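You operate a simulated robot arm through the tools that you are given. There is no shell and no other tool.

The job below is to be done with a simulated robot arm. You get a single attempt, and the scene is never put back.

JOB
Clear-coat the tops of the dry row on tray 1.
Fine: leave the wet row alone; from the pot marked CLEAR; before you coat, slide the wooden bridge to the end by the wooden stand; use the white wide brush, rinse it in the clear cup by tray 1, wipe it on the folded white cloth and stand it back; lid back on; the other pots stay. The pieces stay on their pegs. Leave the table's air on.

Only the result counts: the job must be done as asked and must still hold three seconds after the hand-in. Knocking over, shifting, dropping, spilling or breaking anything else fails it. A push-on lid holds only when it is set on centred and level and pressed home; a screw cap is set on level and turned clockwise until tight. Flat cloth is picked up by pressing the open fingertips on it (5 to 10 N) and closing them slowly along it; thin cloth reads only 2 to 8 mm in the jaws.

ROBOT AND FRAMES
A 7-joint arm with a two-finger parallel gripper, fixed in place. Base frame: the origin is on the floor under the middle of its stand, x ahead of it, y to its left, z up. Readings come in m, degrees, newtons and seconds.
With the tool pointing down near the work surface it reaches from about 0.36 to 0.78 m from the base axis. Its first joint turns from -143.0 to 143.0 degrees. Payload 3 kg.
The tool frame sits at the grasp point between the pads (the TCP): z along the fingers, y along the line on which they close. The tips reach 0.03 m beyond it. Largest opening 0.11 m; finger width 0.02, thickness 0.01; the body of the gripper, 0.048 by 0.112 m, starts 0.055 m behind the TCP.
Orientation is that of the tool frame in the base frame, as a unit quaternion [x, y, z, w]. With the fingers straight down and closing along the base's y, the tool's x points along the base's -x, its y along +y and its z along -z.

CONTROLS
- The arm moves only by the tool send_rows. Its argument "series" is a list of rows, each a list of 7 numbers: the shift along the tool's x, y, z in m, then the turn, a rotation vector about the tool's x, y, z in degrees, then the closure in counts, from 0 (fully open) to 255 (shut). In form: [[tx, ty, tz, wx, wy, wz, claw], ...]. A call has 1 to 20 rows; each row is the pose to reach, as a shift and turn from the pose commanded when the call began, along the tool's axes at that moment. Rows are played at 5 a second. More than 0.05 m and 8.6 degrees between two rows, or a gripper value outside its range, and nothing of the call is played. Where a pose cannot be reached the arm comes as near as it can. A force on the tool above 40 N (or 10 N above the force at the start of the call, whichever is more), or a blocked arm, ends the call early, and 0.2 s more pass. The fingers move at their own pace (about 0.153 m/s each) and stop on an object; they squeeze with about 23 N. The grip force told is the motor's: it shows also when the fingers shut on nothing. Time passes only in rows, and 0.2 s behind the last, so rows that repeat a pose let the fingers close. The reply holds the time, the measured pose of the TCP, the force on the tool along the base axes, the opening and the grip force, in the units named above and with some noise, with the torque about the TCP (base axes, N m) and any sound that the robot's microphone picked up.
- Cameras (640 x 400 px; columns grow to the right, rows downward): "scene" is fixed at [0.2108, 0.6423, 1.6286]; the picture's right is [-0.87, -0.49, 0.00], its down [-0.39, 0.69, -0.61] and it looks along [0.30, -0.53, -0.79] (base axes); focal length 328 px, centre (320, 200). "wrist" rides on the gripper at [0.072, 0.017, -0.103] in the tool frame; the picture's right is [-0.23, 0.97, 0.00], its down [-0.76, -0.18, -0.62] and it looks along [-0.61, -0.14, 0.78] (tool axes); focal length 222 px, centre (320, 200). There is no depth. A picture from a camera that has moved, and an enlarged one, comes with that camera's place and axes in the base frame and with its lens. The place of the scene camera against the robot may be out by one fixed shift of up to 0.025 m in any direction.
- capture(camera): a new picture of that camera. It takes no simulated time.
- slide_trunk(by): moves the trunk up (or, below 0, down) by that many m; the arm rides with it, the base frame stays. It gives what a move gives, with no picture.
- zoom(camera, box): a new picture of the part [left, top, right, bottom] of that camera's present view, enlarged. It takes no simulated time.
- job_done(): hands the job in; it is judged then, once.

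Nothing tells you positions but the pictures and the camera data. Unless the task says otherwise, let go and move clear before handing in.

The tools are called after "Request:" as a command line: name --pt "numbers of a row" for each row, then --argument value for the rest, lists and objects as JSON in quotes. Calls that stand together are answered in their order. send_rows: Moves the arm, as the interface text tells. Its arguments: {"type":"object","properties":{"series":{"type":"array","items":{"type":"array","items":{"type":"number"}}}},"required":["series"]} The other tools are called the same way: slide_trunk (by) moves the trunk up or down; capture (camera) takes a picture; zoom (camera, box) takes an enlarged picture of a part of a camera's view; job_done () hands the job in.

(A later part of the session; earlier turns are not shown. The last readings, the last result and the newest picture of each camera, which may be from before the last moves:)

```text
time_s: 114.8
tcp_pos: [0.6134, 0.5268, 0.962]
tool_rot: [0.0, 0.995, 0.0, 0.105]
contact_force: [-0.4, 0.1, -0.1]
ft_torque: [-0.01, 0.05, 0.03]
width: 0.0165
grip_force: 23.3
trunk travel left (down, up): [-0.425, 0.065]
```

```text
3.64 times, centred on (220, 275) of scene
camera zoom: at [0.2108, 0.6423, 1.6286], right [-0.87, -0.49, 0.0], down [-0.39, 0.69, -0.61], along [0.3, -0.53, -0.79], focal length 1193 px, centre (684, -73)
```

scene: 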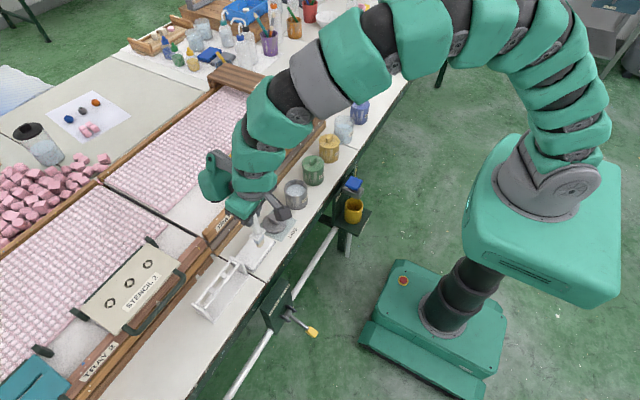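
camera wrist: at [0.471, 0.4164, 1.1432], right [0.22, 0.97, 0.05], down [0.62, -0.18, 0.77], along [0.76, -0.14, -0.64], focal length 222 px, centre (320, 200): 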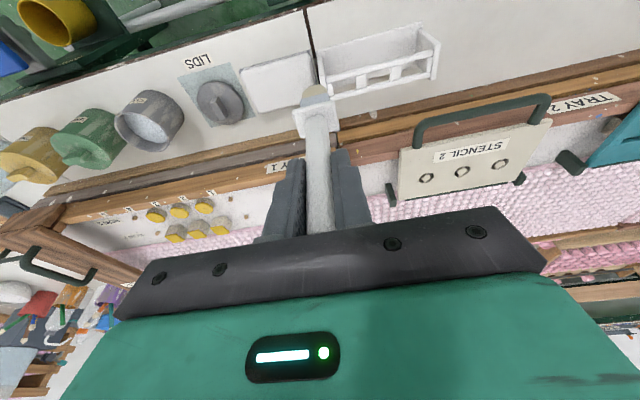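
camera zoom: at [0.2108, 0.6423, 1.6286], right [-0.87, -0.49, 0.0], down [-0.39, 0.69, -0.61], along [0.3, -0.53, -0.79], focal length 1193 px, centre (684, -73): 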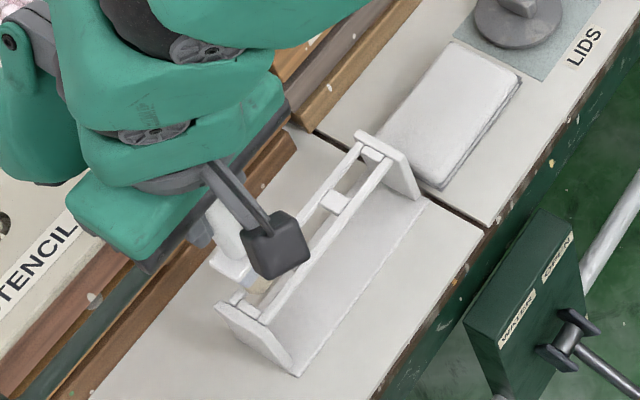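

Request:
send_rows --pt "0.0021 0 0.0098 0 0 0 255" --pt "0.0042 0 0.0196 0 0 0 255" --pt "0.0063 0 0.0293 0 0 0 255" --pt "0.0077 0 0.0362 0 0 0 255" --pt "0.0077 0 0.0362 0 0 0 255"

Request:
zoom --camera "wrist" --box '[240, 40, 400, 180]'

```text
time_s: 116.0
tcp_pos: [0.613, 0.5255, 0.9266]
tool_rot: [-0.001, 0.994, 0.002, 0.106]
contact_force: [0.5, 0.1, 19.3]
ft_torque: [-0.02, -0.23, 0.03]
width: 0.0168
grip_force: 22.8
trunk travel left (down, up): [-0.425, 0.065]
```

```text
2.86 times, centred on (320, 110) of wrist
camera zoom: at [0.5203, 0.5419, 1.0117], right [0.22, 0.97, 0.05], down [0.61, -0.18, 0.77], along [0.76, -0.14, -0.64], focal length 635 px, centre (320, 457)
```

zoom: 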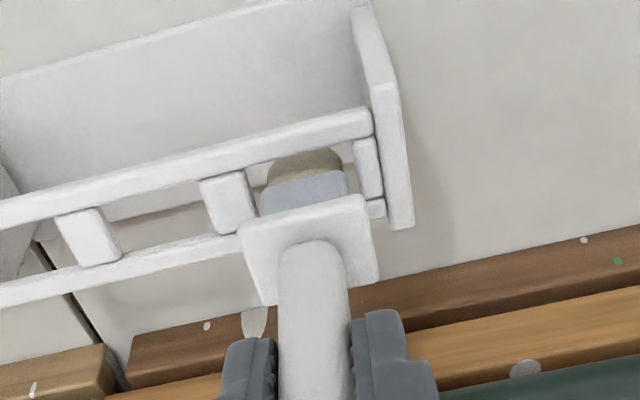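

It caught the far rail (torque shows contact ~9 mm toward +x). I lift slightly, shift 2.5 mm toward −x and try again.

Request:
send_rows --pt "-0.0013 0 -0.006 0 0 0 255" --pt "-0.0025 0 -0.0117 0 0 0 255" --pt "-0.0001 0.0005 -0.0122 0 0 0 255" --pt "-0.0001 0.0005 -0.0122 0 0 0 255"

Request:
zoom --camera "wrist" --box '[240, 40, 400, 180]'

Request:
send_rows --pt "0.0012 0.0005 -0.0064 0 0 0 255" --pt "0.0021 0.0005 -0.002 0 0 0 255" --pt "0.0021 0.0005 -0.002 0 0 0 255"

```text
time_s: 117.0
tcp_pos: [0.6114, 0.5266, 0.936]
tool_rot: [0.0, 0.994, 0.001, 0.105]
contact_force: [-0.6, 0.3, 0.6]
ft_torque: [-0.03, -0.01, -0.01]
width: 0.0167
grip_force: 23.4
trunk travel left (down, up): [-0.425, 0.065]
```

```text
2.86 times, centred on (320, 110) of wrist
camera zoom: at [0.5184, 0.5423, 1.0217], right [0.22, 0.97, 0.05], down [0.62, -0.18, 0.77], along [0.76, -0.14, -0.64], focal length 635 px, centre (320, 457)
```

zoom: 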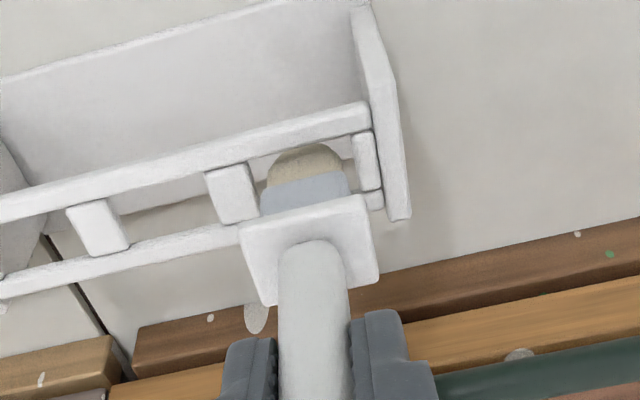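

```text
time_s: 117.8
tcp_pos: [0.6083, 0.5264, 0.9383]
tool_rot: [0.0, 0.995, 0.001, 0.104]
contact_force: [-0.2, -0.6, -0.4]
ft_torque: [-0.02, 0.0, -0.01]
width: 0.0167
grip_force: 22.9
trunk travel left (down, up): [-0.425, 0.065]
```

I now notice the brush slid upward in the grip (about 2 cm in total), and the ferrule had caught the far rail. I take a close look at the present alignment.

Request:
zoom --camera "wrist" --box '[270, 60, 370, 150]'

Request:
zoom --camera "scene" --box '[190, 250, 260, 310]'

Request:
capture --camera "wrist"

```text
4.44 times, centred on (320, 105) of wrist
camera zoom: at [0.5161, 0.5428, 1.0236], right [0.22, 0.97, 0.05], down [0.62, -0.18, 0.77], along [0.76, -0.14, -0.64], focal length 987 px, centre (320, 622)
```

zoom: 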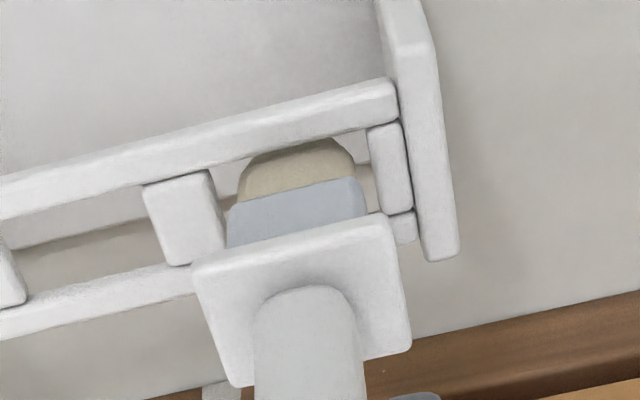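

```text
6.67 times, centred on (225, 280) of scene
camera zoom: at [0.2108, 0.6423, 1.6286], right [-0.87, -0.49, 0.0], down [-0.39, 0.69, -0.61], along [0.3, -0.53, -0.79], focal length 2187 px, centre (953, -333)
```

zoom: 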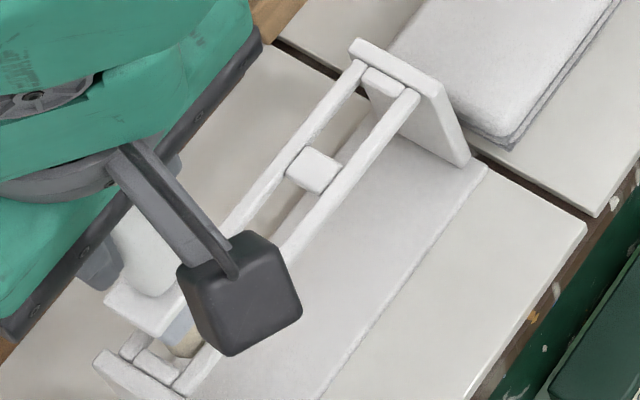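

```text
taken
camera wrist: at [0.5161, 0.5428, 1.0236], right [0.22, 0.97, 0.05], down [0.62, -0.18, 0.77], along [0.76, -0.14, -0.64], focal length 222 px, centre (320, 200)
```

wrist: 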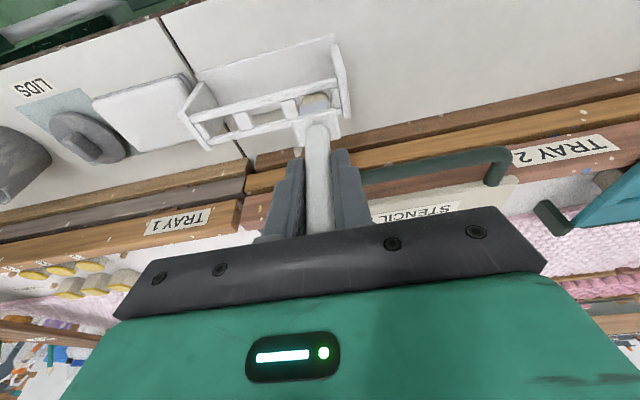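

I shift 1.8 mm toward −x and 1 mm toward +y so the ferrule clears both rails, then lower in small steps.

Request:
send_rows --pt "0.0018 0.001 -0.0004 0 0 0 255" --pt "0.0018 0.001 -0.0004 0 0 0 255" --pt "0.0026 0.001 0.0035 0 0 0 255" --pt "0.0034 0.001 0.0074 0 0 0 255"

Request:
zoom --camera "wrist" --box '[270, 60, 370, 150]'

```text
time_s: 118.8
tcp_pos: [0.606, 0.528, 0.9298]
tool_rot: [0.0, 0.995, 0.001, 0.104]
contact_force: [1.6, 0.9, -0.8]
ft_torque: [0.01, -0.13, -0.02]
width: 0.0163
grip_force: 23.0
trunk travel left (down, up): [-0.425, 0.065]
```

```text
4.44 times, centred on (320, 105) of wrist
camera zoom: at [0.5142, 0.5438, 1.0154], right [0.22, 0.97, 0.05], down [0.62, -0.18, 0.77], along [0.76, -0.14, -0.64], focal length 987 px, centre (320, 622)
```

zoom: 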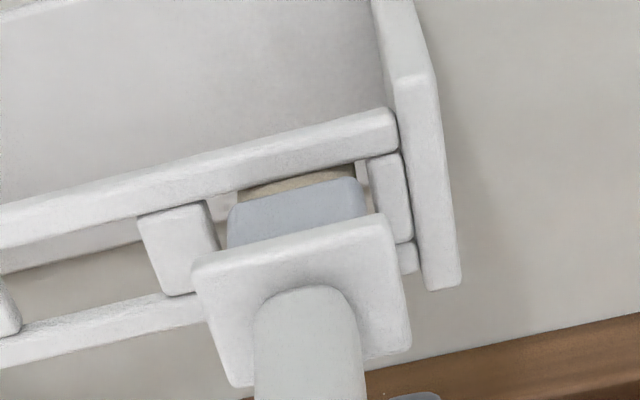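

Now it lightly touches the near rail, so the middle is around x≈0.609. I shift +2.5 mm and continue down.

Request:
send_rows --pt "-0.0025 0.0 0.0005 0 0 0 255" --pt "-0.0025 0.0 0.0005 0 0 0 255" --pt "-0.0017 0.0 0.0044 0 0 0 255"

Request:
send_rows --pt "0.0008 0.0 0.0039 0 0 0 255" --pt "0.0017 0.0 0.0078 0 0 0 255"

Request:
zoom --camera "wrist" --box '[270, 60, 370, 150]'

```text
time_s: 119.6
tcp_pos: [0.6095, 0.5277, 0.9271]
tool_rot: [0.0, 0.995, 0.002, 0.104]
contact_force: [0.3, -0.2, 0.3]
ft_torque: [0.04, -0.01, 0.02]
width: 0.0164
grip_force: 23.7
trunk travel left (down, up): [-0.425, 0.065]
```

```text
time_s: 120.2
tcp_pos: [0.6084, 0.5279, 0.919]
tool_rot: [0.0, 0.995, 0.001, 0.104]
contact_force: [-0.3, -0.5, -1.2]
ft_torque: [-0.01, 0.02, 0.0]
width: 0.0165
grip_force: 22.6
trunk travel left (down, up): [-0.425, 0.065]
```

```text
4.44 times, centred on (320, 105) of wrist
camera zoom: at [0.5168, 0.5442, 1.004], right [0.22, 0.97, 0.05], down [0.61, -0.18, 0.77], along [0.76, -0.14, -0.64], focal length 987 px, centre (320, 622)
```

zoom: 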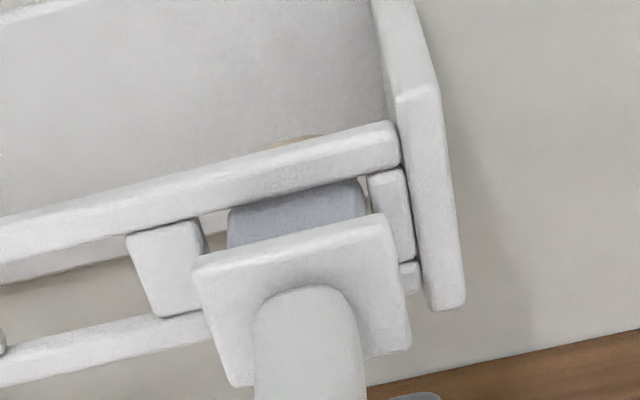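

Request:
send_rows --pt "0.0 -0.0015 0.0 0 0 0 255" --pt "0.0008 -0.0015 0.0039 0 0 0 255" --pt "0.0017 -0.0015 0.0078 0 0 0 255"

Request:
send_rows --pt "0.0008 0.0 0.0039 0 0 0 255" --pt "0.0017 0.0 0.0078 0 0 0 255"

Request:
zoom --camera "wrist" --box '[270, 60, 370, 150]'

```text
time_s: 121.0
tcp_pos: [0.6088, 0.5265, 0.9094]
tool_rot: [-0.001, 0.994, 0.002, 0.105]
contact_force: [0.4, 0.6, -0.4]
ft_torque: [-0.01, 0.0, -0.03]
width: 0.0164
grip_force: 23.0
trunk travel left (down, up): [-0.425, 0.065]
```

```text
time_s: 121.6
tcp_pos: [0.6084, 0.5261, 0.903]
tool_rot: [0.0, 0.995, 0.0, 0.104]
contact_force: [0.3, 0.4, 0.0]
ft_torque: [0.02, -0.03, 0.01]
width: 0.0165
grip_force: 23.2
trunk travel left (down, up): [-0.425, 0.065]
```

```text
4.44 times, centred on (320, 105) of wrist
camera zoom: at [0.5167, 0.5424, 0.9882], right [0.22, 0.97, 0.05], down [0.62, -0.18, 0.77], along [0.76, -0.14, -0.64], focal length 987 px, centre (320, 622)
```

zoom: 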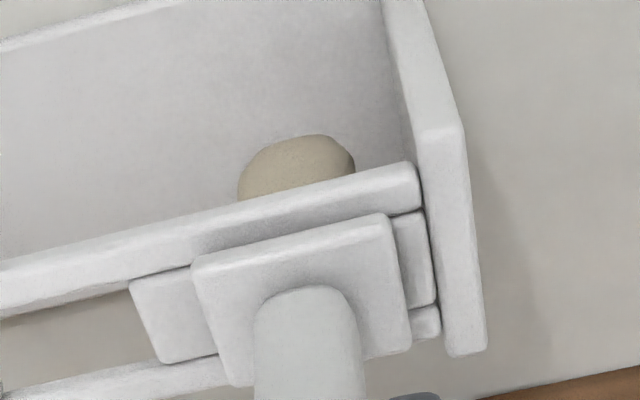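

Request:
send_rows --pt "0.0004 0.0 0.002 0 0 0 255" --pt "0.0008 0.0 0.0039 0 0 0 255"

Request:
send_rows --pt "0.0004 0.0 0.002 0 0 0 255" --pt "0.0004 0.0 0.002 0 0 0 255"

Request:
zoom --camera "wrist" --box '[270, 60, 370, 150]'

```text
time_s: 122.2
tcp_pos: [0.6079, 0.5274, 0.8994]
tool_rot: [0.0, 0.994, 0.001, 0.106]
contact_force: [-0.4, -0.4, 6.3]
ft_torque: [-0.14, 0.08, 0.02]
width: 0.0165
grip_force: 22.7
trunk travel left (down, up): [-0.425, 0.065]
```

```text
time_s: 122.8
tcp_pos: [0.6079, 0.5268, 0.8985]
tool_rot: [0.001, 0.994, 0.002, 0.106]
contact_force: [3.9, 1.4, 19.0]
ft_torque: [-0.08, -0.05, -0.01]
width: 0.0168
grip_force: 22.7
trunk travel left (down, up): [-0.425, 0.065]
```

```text
4.44 times, centred on (320, 105) of wrist
camera zoom: at [0.5164, 0.5424, 0.9838], right [0.22, 0.97, 0.05], down [0.61, -0.18, 0.77], along [0.76, -0.14, -0.64], focal length 987 px, centre (320, 622)
```

zoom: 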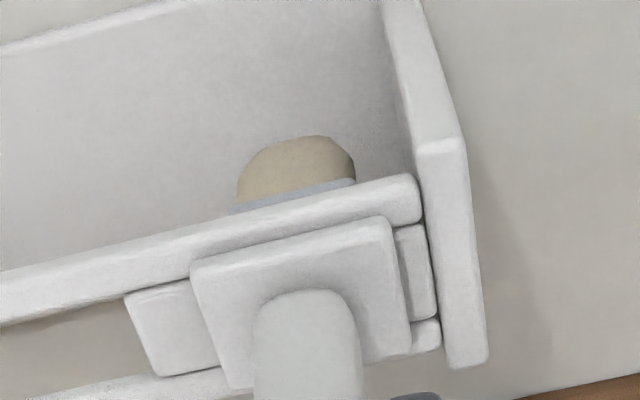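

The collar is seated flat on both rails (contact at TCP z≈0.899). I unload, release, and rise straight up.

Request:
send_rows --pt "-0.0004 0.0 -0.0019 0 0 0 255" --pt "-0.0004 0.0 -0.0019 0 0 0 240" --pt "-0.0004 0.0 -0.0019 0 0 0 200" --pt "-0.0004 0.0 -0.0019 0 0 0 150" --pt "-0.0004 0.0 -0.0019 0 0 0 150"

Request:
zoom --camera "wrist" --box '[240, 60, 400, 220]'

```text
time_s: 124.0
tcp_pos: [0.6085, 0.5252, 0.8975]
tool_rot: [0.0, 0.995, 0.001, 0.104]
contact_force: [0.0, -0.4, -0.1]
ft_torque: [0.02, -0.02, 0.0]
width: 0.0454
grip_force: 0.0
trunk travel left (down, up): [-0.425, 0.065]
```

```text
2.50 times, centred on (320, 140) of wrist
camera zoom: at [0.5167, 0.5424, 0.9839], right [0.22, 0.97, 0.05], down [0.62, -0.18, 0.77], along [0.76, -0.14, -0.64], focal length 555 px, centre (320, 350)
```

zoom: 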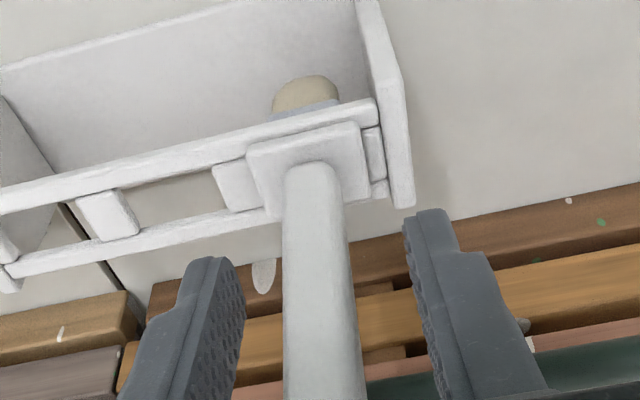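

Request:
send_rows --pt "-0.0042 0.0 -0.0196 0 0 0 150" --pt "-0.0104 0.0 -0.0489 0 0 0 130" --pt "-0.0188 0.0 -0.088 0 0 0 110" --pt "-0.0251 0.0 -0.1174 0 0 0 110" --pt "-0.0251 0.0 -0.1174 0 0 0 110"

Request:
capture --camera "wrist"

Request:
zoom --camera "scene" --box '[160, 220, 280, 330]'

```text
time_s: 125.2
tcp_pos: [0.608, 0.5256, 1.0186]
tool_rot: [0.0, 0.994, 0.001, 0.105]
contact_force: [0.3, 0.3, 0.7]
ft_torque: [-0.02, -0.01, -0.01]
width: 0.0629
grip_force: 0.0
trunk travel left (down, up): [-0.425, 0.065]
```

```text
taken
camera wrist: at [0.5162, 0.5424, 1.1042], right [0.22, 0.97, 0.05], down [0.62, -0.18, 0.77], along [0.76, -0.14, -0.64], focal length 222 px, centre (320, 200)
```

wrist: 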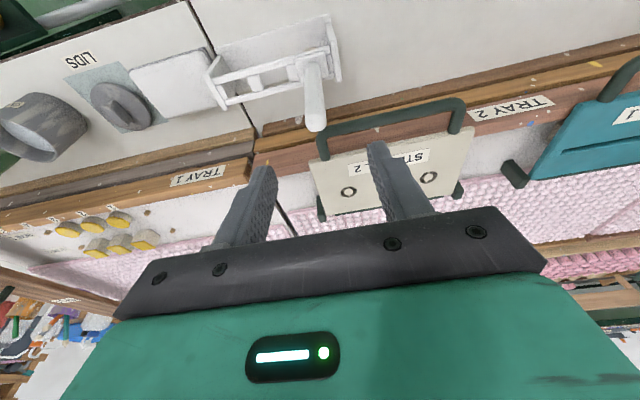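

```text
3.64 times, centred on (220, 275) of scene
camera zoom: at [0.2108, 0.6423, 1.6286], right [-0.87, -0.49, 0.0], down [-0.39, 0.69, -0.61], along [0.3, -0.53, -0.79], focal length 1193 px, centre (684, -73)
```

zoom: 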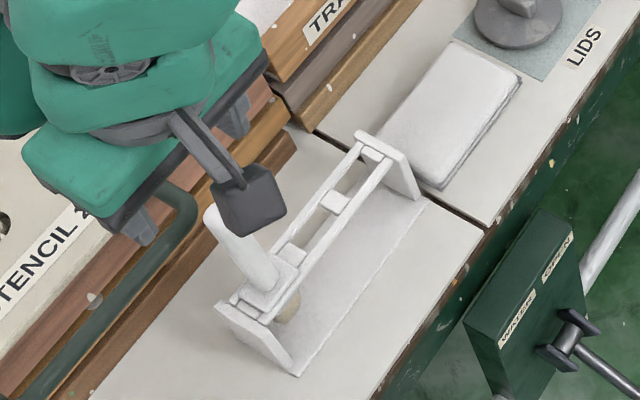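

The brush stands back in its slot and nothing else moved. Now the lid: I untilt the tool and travel back toward the mat.

Request:
send_rows --pt "0.0 0.0 -0.02 0 0 0 110" --pt "0.0164 -0.03 -0.03 0 4 0 110" --pt "0.0328 -0.07 -0.0377 0 8 0 110" --pt "0.0328 -0.11 -0.0377 0 12.05 0 110" --pt "0.0328 -0.15 -0.0377 0 12.05 0 110" --pt "0.0328 -0.19 -0.0377 0 12.05 0 110" --pt "0.0328 -0.23 -0.0377 0 12.05 0 110" --pt "0.0328 -0.27 -0.0377 0 12.05 0 110" --pt "0.0328 -0.298 -0.0377 0 12.05 0 110" --pt "0.0328 -0.298 -0.0377 0 12.05 0 110"

Request:
capture --camera "wrist"

```text
time_s: 127.4
tcp_pos: [0.5698, 0.2273, 1.0468]
tool_rot: [0.0, 1.0, 0.001, 0.0]
contact_force: [-0.1, 0.2, -1.0]
ft_torque: [0.01, -0.01, 0.01]
width: 0.0628
grip_force: 0.0
trunk travel left (down, up): [-0.425, 0.065]
```

```text
taken
camera wrist: at [0.4969, 0.2433, 1.1503], right [0.23, 0.97, 0.0], down [0.76, -0.18, 0.62], along [0.61, -0.14, -0.78], focal length 222 px, centre (320, 200)
```

wrist: 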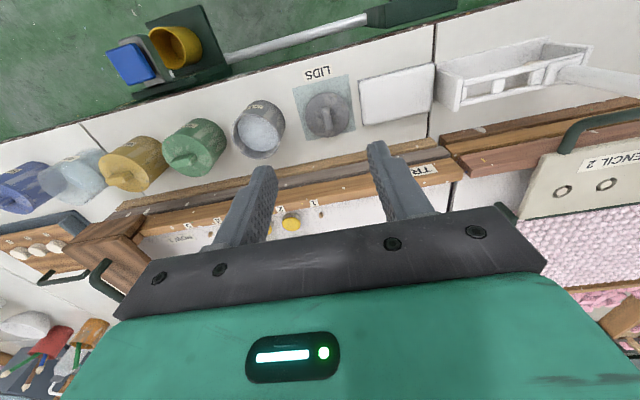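

Request:
zoom --camera "wrist" --box '[220, 70, 370, 170]'

```text
4.00 times, centred on (295, 120) of wrist
camera zoom: at [0.4969, 0.2433, 1.1503], right [0.23, 0.97, 0.0], down [0.76, -0.18, 0.62], along [0.61, -0.14, -0.78], focal length 888 px, centre (420, 520)
```

zoom: 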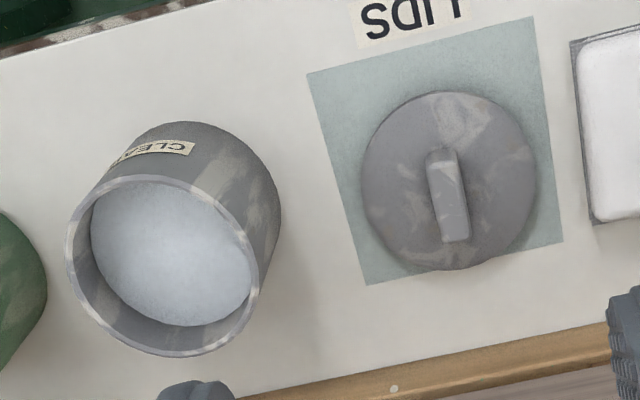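

I'll yaw −90° above the lid, and compare views of the lid and the pot from equivalent positions to get precise relative centring.

Request:
send_rows --pt "-0.004 0 0.0 0 0 -8 110" --pt "-0.008 0 0.0 0 0 -16 110" --pt "-0.012 0 0.0 0 0 -24 110" --pt "-0.016 0 0.0 0 0 -32 110" --pt "-0.02 0 0.01 0 0 -40 110" --pt "-0.024 0 0.02 0 0 -48 110" --pt "-0.028 0 0.03 0 0 -56 110" --pt "-0.032 0 0.04 0 0 -64 110" --pt "-0.036 0 0.047 0 0 -72 110" --pt "-0.04 0 0.047 0 0 -80 110" --pt "-0.04 0 0.047 0 0 -88 110" --pt "-0.04 0 0.047 0 0 -90 110" --pt "-0.04 0 0.047 0 0 -90 110"

Request:
zoom --camera "wrist" --box '[250, 40, 390, 160]'

Request:
capture --camera "wrist"

```text
time_s: 130.2
tcp_pos: [0.6086, 0.2281, 0.9996]
tool_rot: [0.708, -0.706, 0.0, 0.0]
contact_force: [-0.1, 0.3, 0.1]
ft_torque: [-0.04, 0.0, 0.01]
width: 0.0626
grip_force: 0.0
trunk travel left (down, up): [-0.425, 0.065]
```

```text
3.33 times, centred on (320, 100) of wrist
camera zoom: at [0.5925, 0.1549, 1.1036], right [-0.97, 0.23, 0.0], down [0.18, 0.76, 0.62], along [0.14, 0.61, -0.78], focal length 740 px, centre (320, 533)
```

zoom: 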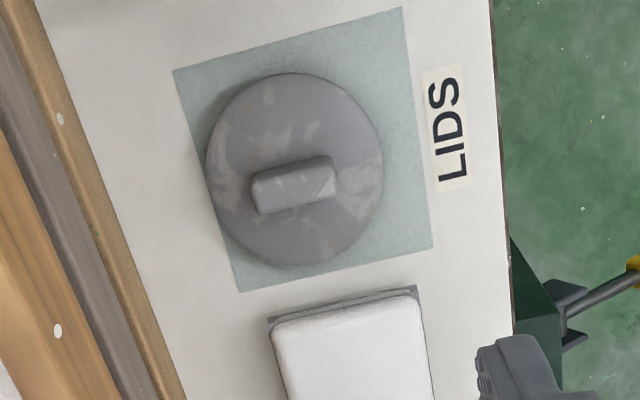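

```text
taken
camera wrist: at [0.5925, 0.1549, 1.1036], right [-0.97, 0.23, 0.0], down [0.18, 0.76, 0.62], along [0.14, 0.61, -0.78], focal length 222 px, centre (320, 200)
```

wrist: 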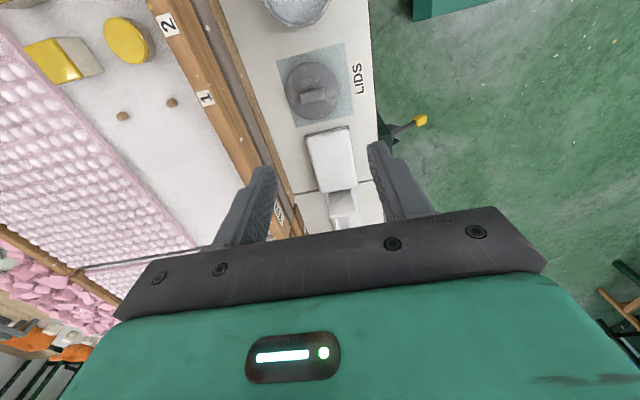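

The lid actually sits at about (0.620, 0.225). Let me measure the pot's centre from the equivalent view.

Request:
send_rows --pt "0.03 0.003 -0.03 0 0 0 110" --pt "0.07 0.006 -0.0634 0 0 0 110" --pt "0.1066 0.0086 -0.0634 0 0 0 110" --pt "0.1066 0.0086 -0.0634 0 0 0 110"

Request:
zoom --camera "wrist" --box '[250, 40, 390, 160]'

```text
refused: row 2 steps farther than a row can; nothing moved
```

```text
3.33 times, centred on (320, 100) of wrist
camera zoom: at [0.5925, 0.1549, 1.1036], right [-0.97, 0.23, 0.0], down [0.18, 0.76, 0.62], along [0.14, 0.61, -0.78], focal length 740 px, centre (320, 533)
```

zoom: 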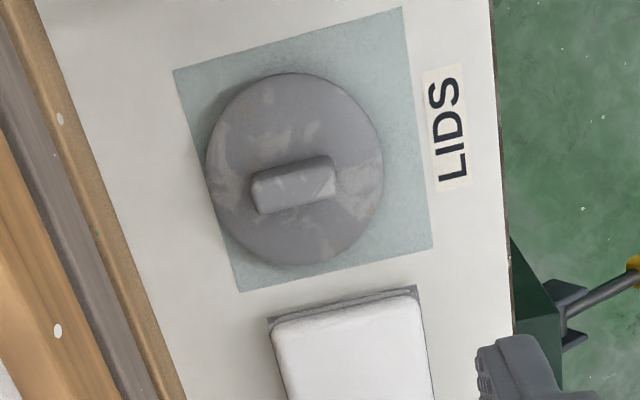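

Request:
send_rows --pt "0.025 0.002 -0.02 0 0 0 110" --pt "0.055 0.004 -0.045 0 0 0 110" --pt "0.085 0.007 -0.0634 0 0 0 110" --pt "0.1066 0.0086 -0.0634 0 0 0 110" --pt "0.1066 0.0086 -0.0634 0 0 0 110"

Request:
zoom --camera "wrist" --box '[250, 40, 390, 160]'

```text
time_s: 131.4
tcp_pos: [0.6, 0.121, 1.0654]
tool_rot: [-0.707, 0.707, 0.001, 0.0]
contact_force: [-0.2, 0.0, 0.0]
ft_torque: [0.01, 0.0, 0.03]
width: 0.063
grip_force: 0.0
trunk travel left (down, up): [-0.425, 0.065]
```

```text
3.33 times, centred on (320, 100) of wrist
camera zoom: at [0.5838, 0.0478, 1.168], right [-0.97, 0.23, 0.0], down [0.18, 0.76, 0.62], along [0.14, 0.61, -0.78], focal length 740 px, centre (320, 533)
```

zoom: 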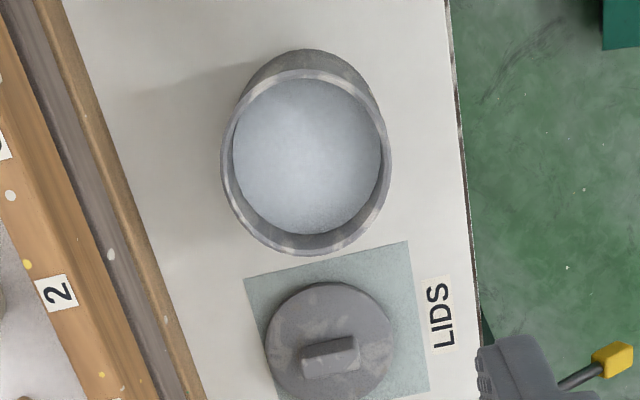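

Pot centre ≈ (0.606, 0.1195). I go back over the lid at (0.620, 0.2265) and lower partway.

Request:
send_rows --pt "-0.035 -0.007 0 0 0 0 110" --pt "-0.07 -0.014 0 0 0 0 110" --pt "-0.1055 -0.02 0.02 0 0 0 110" --pt "-0.1055 -0.02 0.065 0 0 0 110" --pt "-0.1055 -0.02 0.11 0 0 0 110" --pt "-0.1055 -0.02 0.14 0 0 0 110" --pt "-0.1055 -0.02 0.14 0 0 0 110"

Request:
zoom --camera "wrist" --box '[240, 40, 400, 180]'

Request:
zoom --camera "scene" --box '[220, 170, 320, 260]'

```text
time_s: 133.0
tcp_pos: [0.6203, 0.2269, 0.9234]
tool_rot: [0.707, -0.707, 0.0, -0.001]
contact_force: [-0.3, -0.8, -0.6]
ft_torque: [-0.02, 0.02, 0.03]
width: 0.0626
grip_force: 0.1
trunk travel left (down, up): [-0.425, 0.065]
```

```text
2.86 times, centred on (320, 110) of wrist
camera zoom: at [0.6036, 0.1532, 1.0272], right [-0.97, 0.23, 0.0], down [0.18, 0.76, 0.62], along [0.14, 0.61, -0.78], focal length 635 px, centre (320, 457)
```

zoom: 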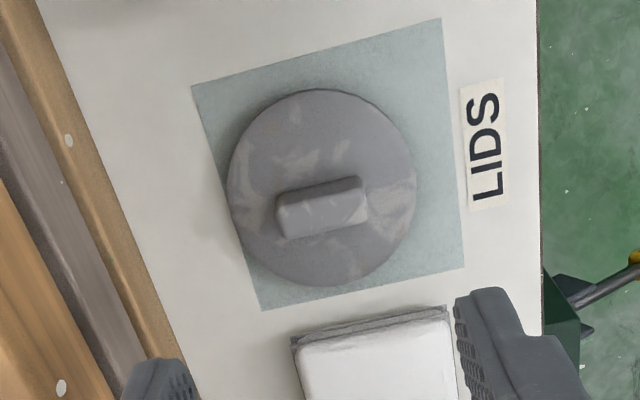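

```text
4.44 times, centred on (270, 215) of scene
camera zoom: at [0.2108, 0.6423, 1.6286], right [-0.87, -0.49, 0.0], down [-0.39, 0.69, -0.61], along [0.3, -0.53, -0.79], focal length 1458 px, centre (542, 133)
```

zoom: 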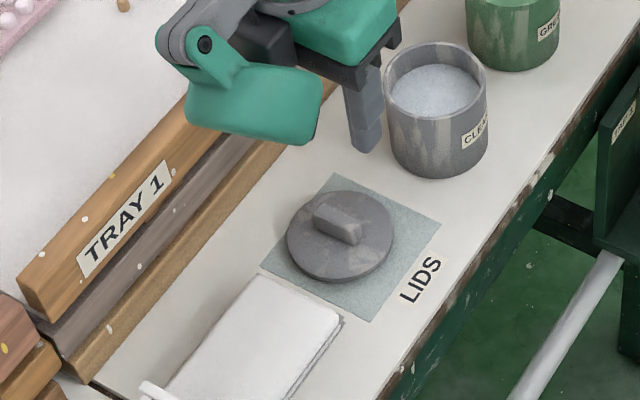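

The knob is centred on both axes. I descend and close on it.

Request:
send_rows --pt "0 0 0.04 0 0 0 110" --pt "0 0 0.08 0 0 0 110" --pt "0 0 0.1 0 0 0 110" --pt "0 0 0.112 0 0 0 110" --pt "0 0 0.118 0 0 0 110" --pt "0 0 0.118 0 0 0 110"

Request:
send_rows --pt "0 0 0 0 0 0 150" --pt "0 0 0 0 0 0 170" --pt "0 0 0 0 0 0 190" --pt "0 0 0 0 0 0 255" --pt "0 0 0 0 0 0 255" --pt "0 0 0 0 0 0 255"

Request:
zoom --camera "wrist" --box '[240, 80, 400, 220]'

```text
time_s: 134.4
tcp_pos: [0.6203, 0.2265, 0.8047]
tool_rot: [0.707, -0.707, -0.002, 0.0]
contact_force: [-0.1, 0.2, 0.3]
ft_torque: [0.0, 0.03, 0.02]
width: 0.0625
grip_force: 0.0
trunk travel left (down, up): [-0.425, 0.065]
```

```text
time_s: 135.8
tcp_pos: [0.6196, 0.2285, 0.8053]
tool_rot: [0.707, -0.707, -0.001, 0.0]
contact_force: [0.1, 0.0, -0.3]
ft_torque: [0.03, -0.04, 0.01]
width: 0.0327
grip_force: 22.6
trunk travel left (down, up): [-0.425, 0.065]
```

```text
2.86 times, centred on (320, 150) of wrist
camera zoom: at [0.6038, 0.1541, 0.9089], right [-0.97, 0.23, 0.0], down [0.18, 0.76, 0.62], along [0.14, 0.61, -0.78], focal length 635 px, centre (320, 343)
```

zoom: 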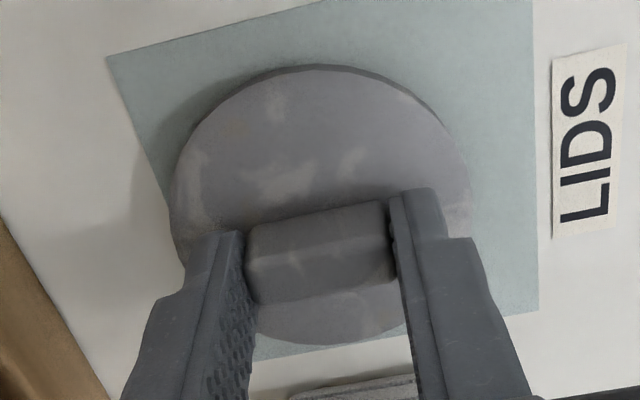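

The lid is held firmly (32.7 mm). I lift it and bring it above the CLEAR pot.

Request:
send_rows --pt "0 0 -0.03 0 0 0 255" --pt "0 0 -0.07 0 0 0 255" --pt "0 0 -0.115 0 0 0 255" --pt "0.02 0.003 -0.135 0 0 0 255" --pt "0.06 0.008 -0.135 0 0 0 255" --pt "0.1 0.013 -0.135 0 0 0 255" --pt "0.1073 0.014 -0.135 0 0 0 255" --pt "0.1073 0.014 -0.135 0 0 0 255"

Request:
capture --camera "wrist"

Request:
zoom --camera "scene" --box '[250, 140, 340, 220]'

```text
time_s: 137.6
tcp_pos: [0.6066, 0.1201, 0.9401]
tool_rot: [-0.707, 0.707, 0.001, 0.0]
contact_force: [-0.6, 0.8, 0.3]
ft_torque: [0.05, 0.02, -0.01]
width: 0.0326
grip_force: 22.8
trunk travel left (down, up): [-0.425, 0.065]
```

```text
taken
camera wrist: at [0.59, 0.0464, 1.0426], right [-0.97, 0.23, 0.0], down [0.18, 0.76, 0.62], along [0.14, 0.61, -0.78], focal length 222 px, centre (320, 200)
```

wrist: 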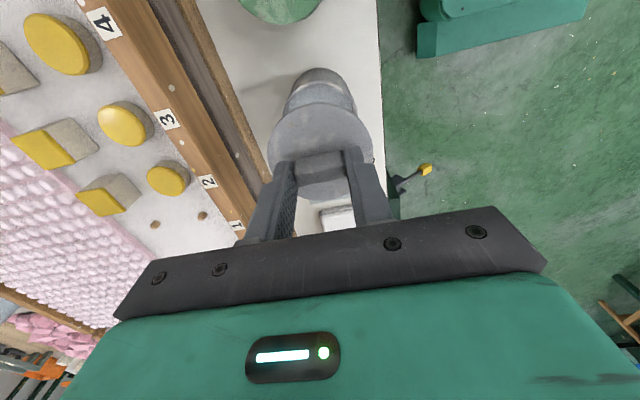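

```text
5.00 times, centred on (295, 180) of scene
camera zoom: at [0.2108, 0.6423, 1.6286], right [-0.87, -0.49, 0.0], down [-0.39, 0.69, -0.61], along [0.3, -0.53, -0.79], focal length 1640 px, centre (445, 300)
```

zoom: 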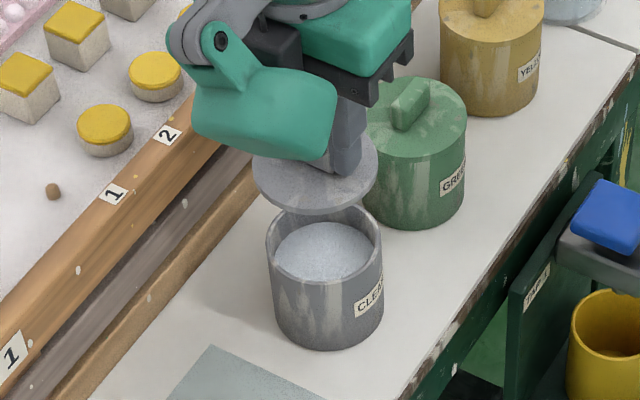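

Request:
send_rows --pt "0 0 0.02 0 0 0 255" --pt "0 0 0.04 0 0 0 255" --pt "0 0 0.047 0 0 0 255" --pt "0 0 0.047 0 0 0 255"

Request:
zoom --camera "wrist" --box '[240, 50, 400, 210]'

Request:
zoom --camera "scene" --box '[265, 155, 335, 215]'

```text
time_s: 138.6
tcp_pos: [0.6053, 0.1204, 0.895]
tool_rot: [-0.707, 0.707, 0.002, 0.0]
contact_force: [0.0, -0.4, 0.4]
ft_torque: [0.01, 0.0, -0.02]
width: 0.033
grip_force: 23.3
trunk travel left (down, up): [-0.425, 0.065]
```

```text
2.50 times, centred on (320, 130) of wrist
camera zoom: at [0.5899, 0.0471, 0.9964], right [-0.97, 0.23, 0.0], down [0.18, 0.76, 0.62], along [0.14, 0.61, -0.78], focal length 555 px, centre (320, 375)
```

zoom: 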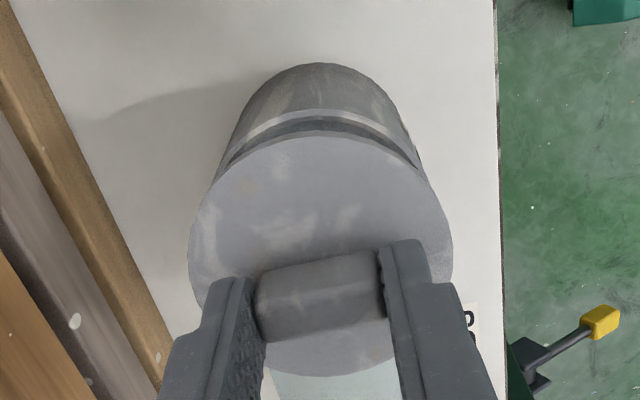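

```text
6.67 times, centred on (300, 185) of scene
camera zoom: at [0.2108, 0.6423, 1.6286], right [-0.87, -0.49, 0.0], down [-0.39, 0.69, -0.61], along [0.3, -0.53, -0.79], focal length 2187 px, centre (453, 300)
```

zoom: 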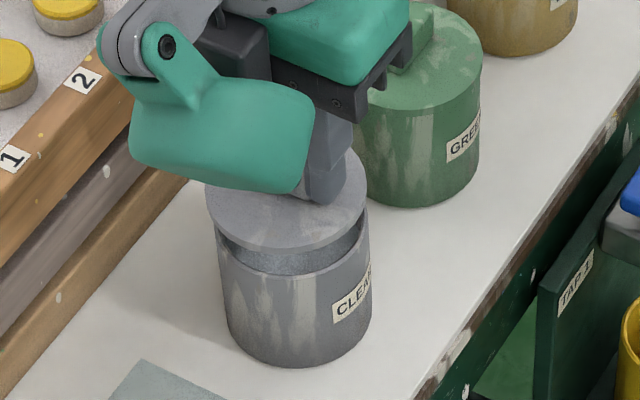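

The lid looks ~3 mm too far in +y relative to the pot. I shift it −2.8 mm and lower to first contact.

Request:
send_rows --pt "0.0028 0.0002 0.0 0 0 0 255" --pt "0.0028 0.0002 0.004 0 0 0 255" --pt "0.0028 0.0002 0.008 0 0 0 255" --pt "0.0028 0.0002 0.008 0 0 0 255"

Request:
zoom --camera "wrist" --box '[240, 50, 400, 210]'

Request:
zoom --camera "scene" --box '[265, 155, 335, 215]'

```text
time_s: 139.6
tcp_pos: [0.6058, 0.1174, 0.8855]
tool_rot: [-0.707, 0.707, 0.001, 0.001]
contact_force: [-0.5, 0.1, -0.1]
ft_torque: [0.03, -0.07, -0.06]
width: 0.0329
grip_force: 23.2
trunk travel left (down, up): [-0.425, 0.065]
```

```text
2.50 times, centred on (320, 130) of wrist
camera zoom: at [0.5898, 0.0441, 0.9887], right [-0.97, 0.23, 0.0], down [0.18, 0.76, 0.62], along [0.14, 0.61, -0.78], focal length 555 px, centre (320, 375)
```

zoom: 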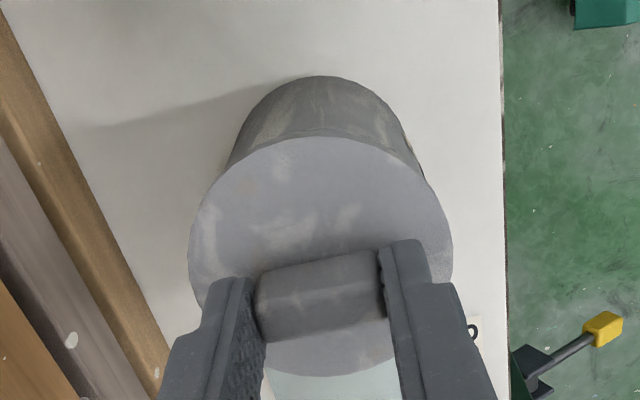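

```text
6.67 times, centred on (300, 185) of scene
camera zoom: at [0.2108, 0.6423, 1.6286], right [-0.87, -0.49, 0.0], down [-0.39, 0.69, -0.61], along [0.3, -0.53, -0.79], focal length 2187 px, centre (453, 300)
```

zoom: 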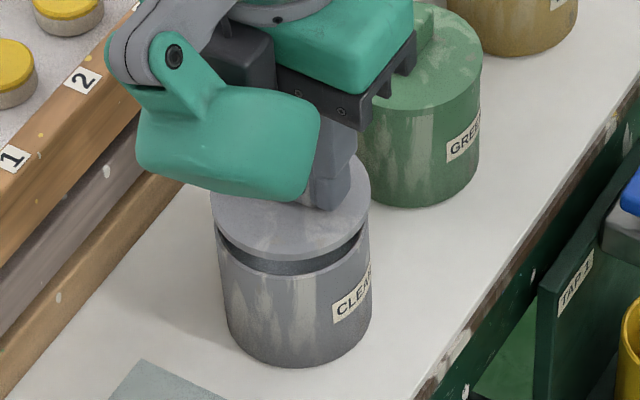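

Lid and rim outlines now line up (≈1 mm off in x, corrected next). I lower in small steps.

Request:
send_rows --pt "0.0 0.0009 0.002 0 0 0 255" --pt "0.0 0.0009 0.004 0 0 0 255" --pt "0.0 0.0009 0.004 0 0 0 255"

Request:
send_rows --pt "0.0 0.0 0.002 0 0 0 255" --pt "0.0 0.0 0.002 0 0 0 255"

```text
time_s: 140.4
tcp_pos: [0.6057, 0.1178, 0.8826]
tool_rot: [0.708, -0.707, -0.001, -0.001]
contact_force: [-0.1, -1.0, -0.8]
ft_torque: [-0.01, 0.0, -0.01]
width: 0.0328
grip_force: 22.9
trunk travel left (down, up): [-0.425, 0.065]
```

```text
time_s: 141.0
tcp_pos: [0.6046, 0.1172, 0.8796]
tool_rot: [-0.707, 0.707, 0.001, 0.001]
contact_force: [0.2, -0.1, -0.7]
ft_torque: [0.0, -0.02, 0.04]
width: 0.0327
grip_force: 23.3
trunk travel left (down, up): [-0.425, 0.065]
```

Request:
send_rows --pt "0.0 0.0 0.002 0 0 0 255" --pt "0.0 0.0 0.002 0 0 0 255"

Request:
send_rows --pt "0.0 0.0 0.002 0 0 0 255" --pt "0.0 0.0 0.002 0 0 0 255"

Request:
zoom --camera "scene" --box '[265, 155, 335, 215]'

```text
time_s: 141.6
tcp_pos: [0.605, 0.1169, 0.8786]
tool_rot: [-0.706, 0.708, 0.0, 0.001]
contact_force: [0.2, -0.6, -0.7]
ft_torque: [0.01, 0.01, 0.0]
width: 0.0329
grip_force: 23.1
trunk travel left (down, up): [-0.425, 0.065]
```

```text
time_s: 142.2
tcp_pos: [0.6052, 0.117, 0.8751]
tool_rot: [-0.707, 0.708, 0.001, 0.001]
contact_force: [-0.3, 0.7, -0.3]
ft_torque: [0.02, -0.03, -0.03]
width: 0.0328
grip_force: 22.6
trunk travel left (down, up): [-0.425, 0.065]
```

```text
6.67 times, centred on (300, 185) of scene
camera zoom: at [0.2108, 0.6423, 1.6286], right [-0.87, -0.49, 0.0], down [-0.39, 0.69, -0.61], along [0.3, -0.53, -0.79], focal length 2187 px, centre (453, 300)
```

zoom: 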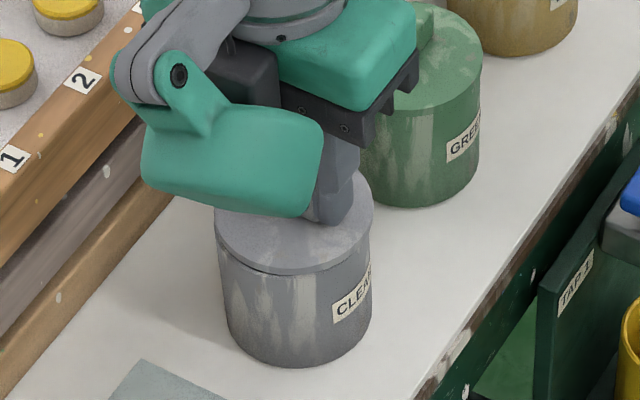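

Request:
send_rows --pt "0.0 0.0 0.002 0 0 0 255" --pt "0.0 0.0 0.002 0 0 0 255"

Request:
send_rows --pt "0.0 0.0 0.0015 0 0 0 255" --pt "0.0 0.0 0.0015 0 0 0 255"

```text
time_s: 142.8
tcp_pos: [0.6045, 0.1173, 0.8727]
tool_rot: [0.707, -0.707, 0.0, 0.0]
contact_force: [0.6, 0.1, 0.6]
ft_torque: [0.04, -0.03, -0.02]
width: 0.0329
grip_force: 22.6
trunk travel left (down, up): [-0.425, 0.065]
```

```text
time_s: 143.4
tcp_pos: [0.6058, 0.1168, 0.8732]
tool_rot: [0.707, -0.707, 0.0, -0.002]
contact_force: [3.1, 4.9, 9.2]
ft_torque: [0.16, -0.21, 0.06]
width: 0.033
grip_force: 23.1
trunk travel left (down, up): [-0.425, 0.065]
heard: snap
```

A snap — the lid has engaged. I press a little more to make sure it's home.

Request:
send_rows --pt "0.0 0.0 0.001 0 0 0 255" --pt "0.0 0.0 0.002 0 0 0 255" --pt "0.0 0.0 0.002 0 0 0 255"

Request:
zoom --camera "scene" --box '[265, 155, 335, 215]'

Request:
zoom --camera "wrist" --box '[240, 50, 400, 210]'

```text
time_s: 144.2
tcp_pos: [0.6055, 0.1179, 0.872]
tool_rot: [0.708, -0.706, 0.0, -0.003]
contact_force: [8.1, 8.4, 26.7]
ft_torque: [0.18, -0.27, -0.02]
width: 0.0331
grip_force: 22.8
trunk travel left (down, up): [-0.425, 0.065]
```

```text
6.67 times, centred on (300, 185) of scene
camera zoom: at [0.2108, 0.6423, 1.6286], right [-0.87, -0.49, 0.0], down [-0.39, 0.69, -0.61], along [0.3, -0.53, -0.79], focal length 2187 px, centre (453, 300)
```

zoom: 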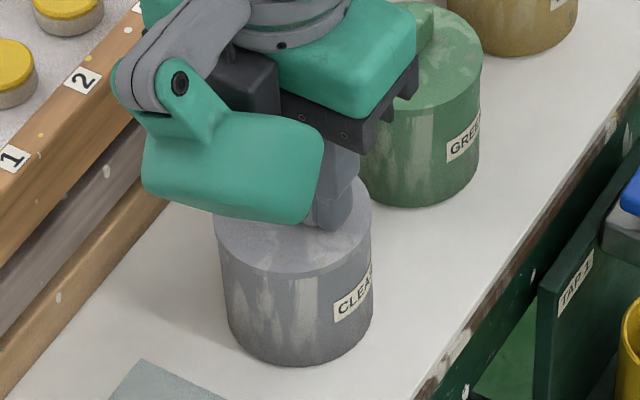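

```text
2.50 times, centred on (320, 130) of wrist
camera zoom: at [0.5887, 0.0444, 0.9748], right [-0.97, 0.23, 0.0], down [0.18, 0.76, 0.63], along [0.14, 0.61, -0.78], focal length 555 px, centre (320, 375)
```

zoom: 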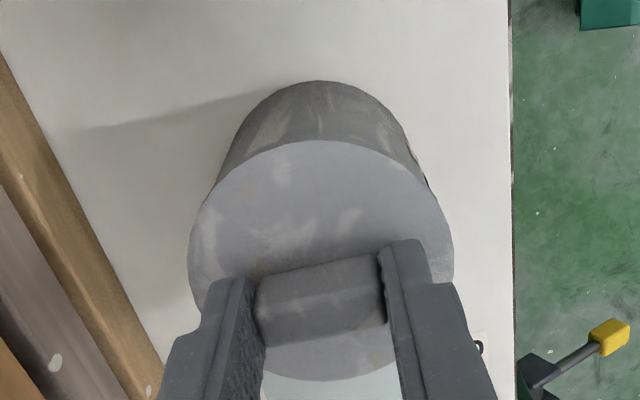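

The lid is flush and level. I unload, release the knob and rise.

Request:
send_rows --pt "-0.0007 -0.0007 -0.002 0 0 0 255" --pt "-0.001 -0.001 -0.0035 0 0 0 255" --pt "-0.001 -0.001 -0.0035 0 0 0 255"

Request:
send_rows --pt "0 0 0 0 0 0 215" --pt "0 0 0 0 0 0 195" --pt "0 0 0 0 0 0 175" --pt "0 0 0 0 0 0 150" --pt "0 0 0 0 0 0 120" --pt "0 0 0 0 0 0 120"

Request:
zoom --camera "scene" --box '[265, 155, 335, 215]'

```text
time_s: 145.0
tcp_pos: [0.6065, 0.1177, 0.8736]
tool_rot: [0.707, -0.707, 0.0, 0.0]
contact_force: [-0.6, 0.4, -0.4]
ft_torque: [-0.05, 0.02, -0.03]
width: 0.0328
grip_force: 23.0
trunk travel left (down, up): [-0.425, 0.065]
heard: snap
```

```text
time_s: 146.4
tcp_pos: [0.6062, 0.1178, 0.8751]
tool_rot: [-0.706, 0.708, 0.001, 0.001]
contact_force: [1.0, -0.1, 0.0]
ft_torque: [0.01, 0.02, -0.02]
width: 0.0581
grip_force: 0.0
trunk travel left (down, up): [-0.425, 0.065]
```

```text
6.67 times, centred on (300, 185) of scene
camera zoom: at [0.2108, 0.6423, 1.6286], right [-0.87, -0.49, 0.0], down [-0.39, 0.69, -0.61], along [0.3, -0.53, -0.79], focal length 2187 px, centre (453, 300)
```

zoom: 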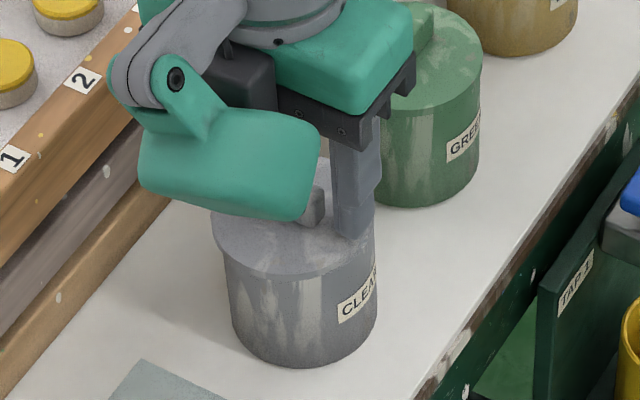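

A second snap came while unloading — I pulled the lid loose again, and it now sits off-centre. I rise clear and look.

Request:
send_rows --pt "0 0 -0.01 0 0 0 120" --pt "0 0 -0.04 0 0 0 120" --pt "0 0 -0.08 0 0 0 120" --pt "0 0 -0.09 0 0 0 120"

Request:
zoom --camera "wrist" --box '[240, 40, 400, 180]'

Request:
zoom --camera "scene" --box '[265, 155, 335, 215]'

```text
time_s: 147.4
tcp_pos: [0.6057, 0.1187, 0.9657]
tool_rot: [0.707, -0.707, 0.0, 0.0]
contact_force: [-0.5, 0.1, -0.6]
ft_torque: [0.0, -0.03, -0.03]
width: 0.0581
grip_force: 0.1
trunk travel left (down, up): [-0.425, 0.065]
```

```text
2.86 times, centred on (320, 110) of wrist
camera zoom: at [0.5893, 0.0452, 1.0677], right [-0.97, 0.23, 0.0], down [0.18, 0.76, 0.62], along [0.14, 0.61, -0.78], focal length 635 px, centre (320, 457)
```

zoom: 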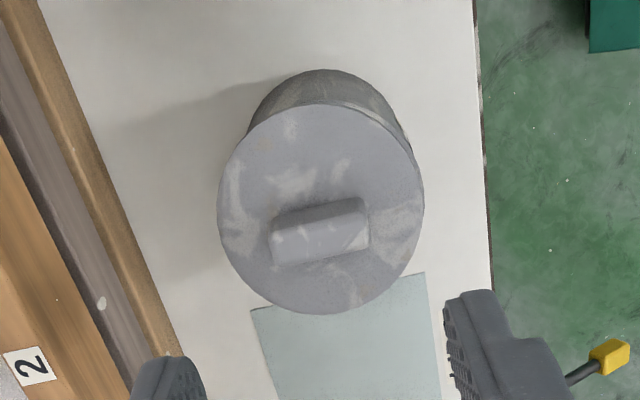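

```text
6.67 times, centred on (300, 185) of scene
camera zoom: at [0.2108, 0.6423, 1.6286], right [-0.87, -0.49, 0.0], down [-0.39, 0.69, -0.61], along [0.3, -0.53, -0.79], focal length 2187 px, centre (453, 300)
```

zoom: 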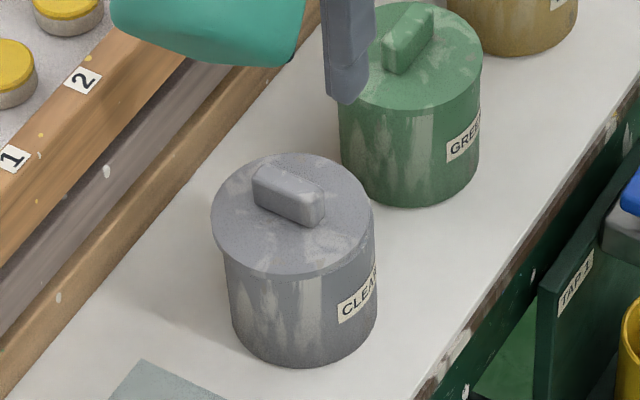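

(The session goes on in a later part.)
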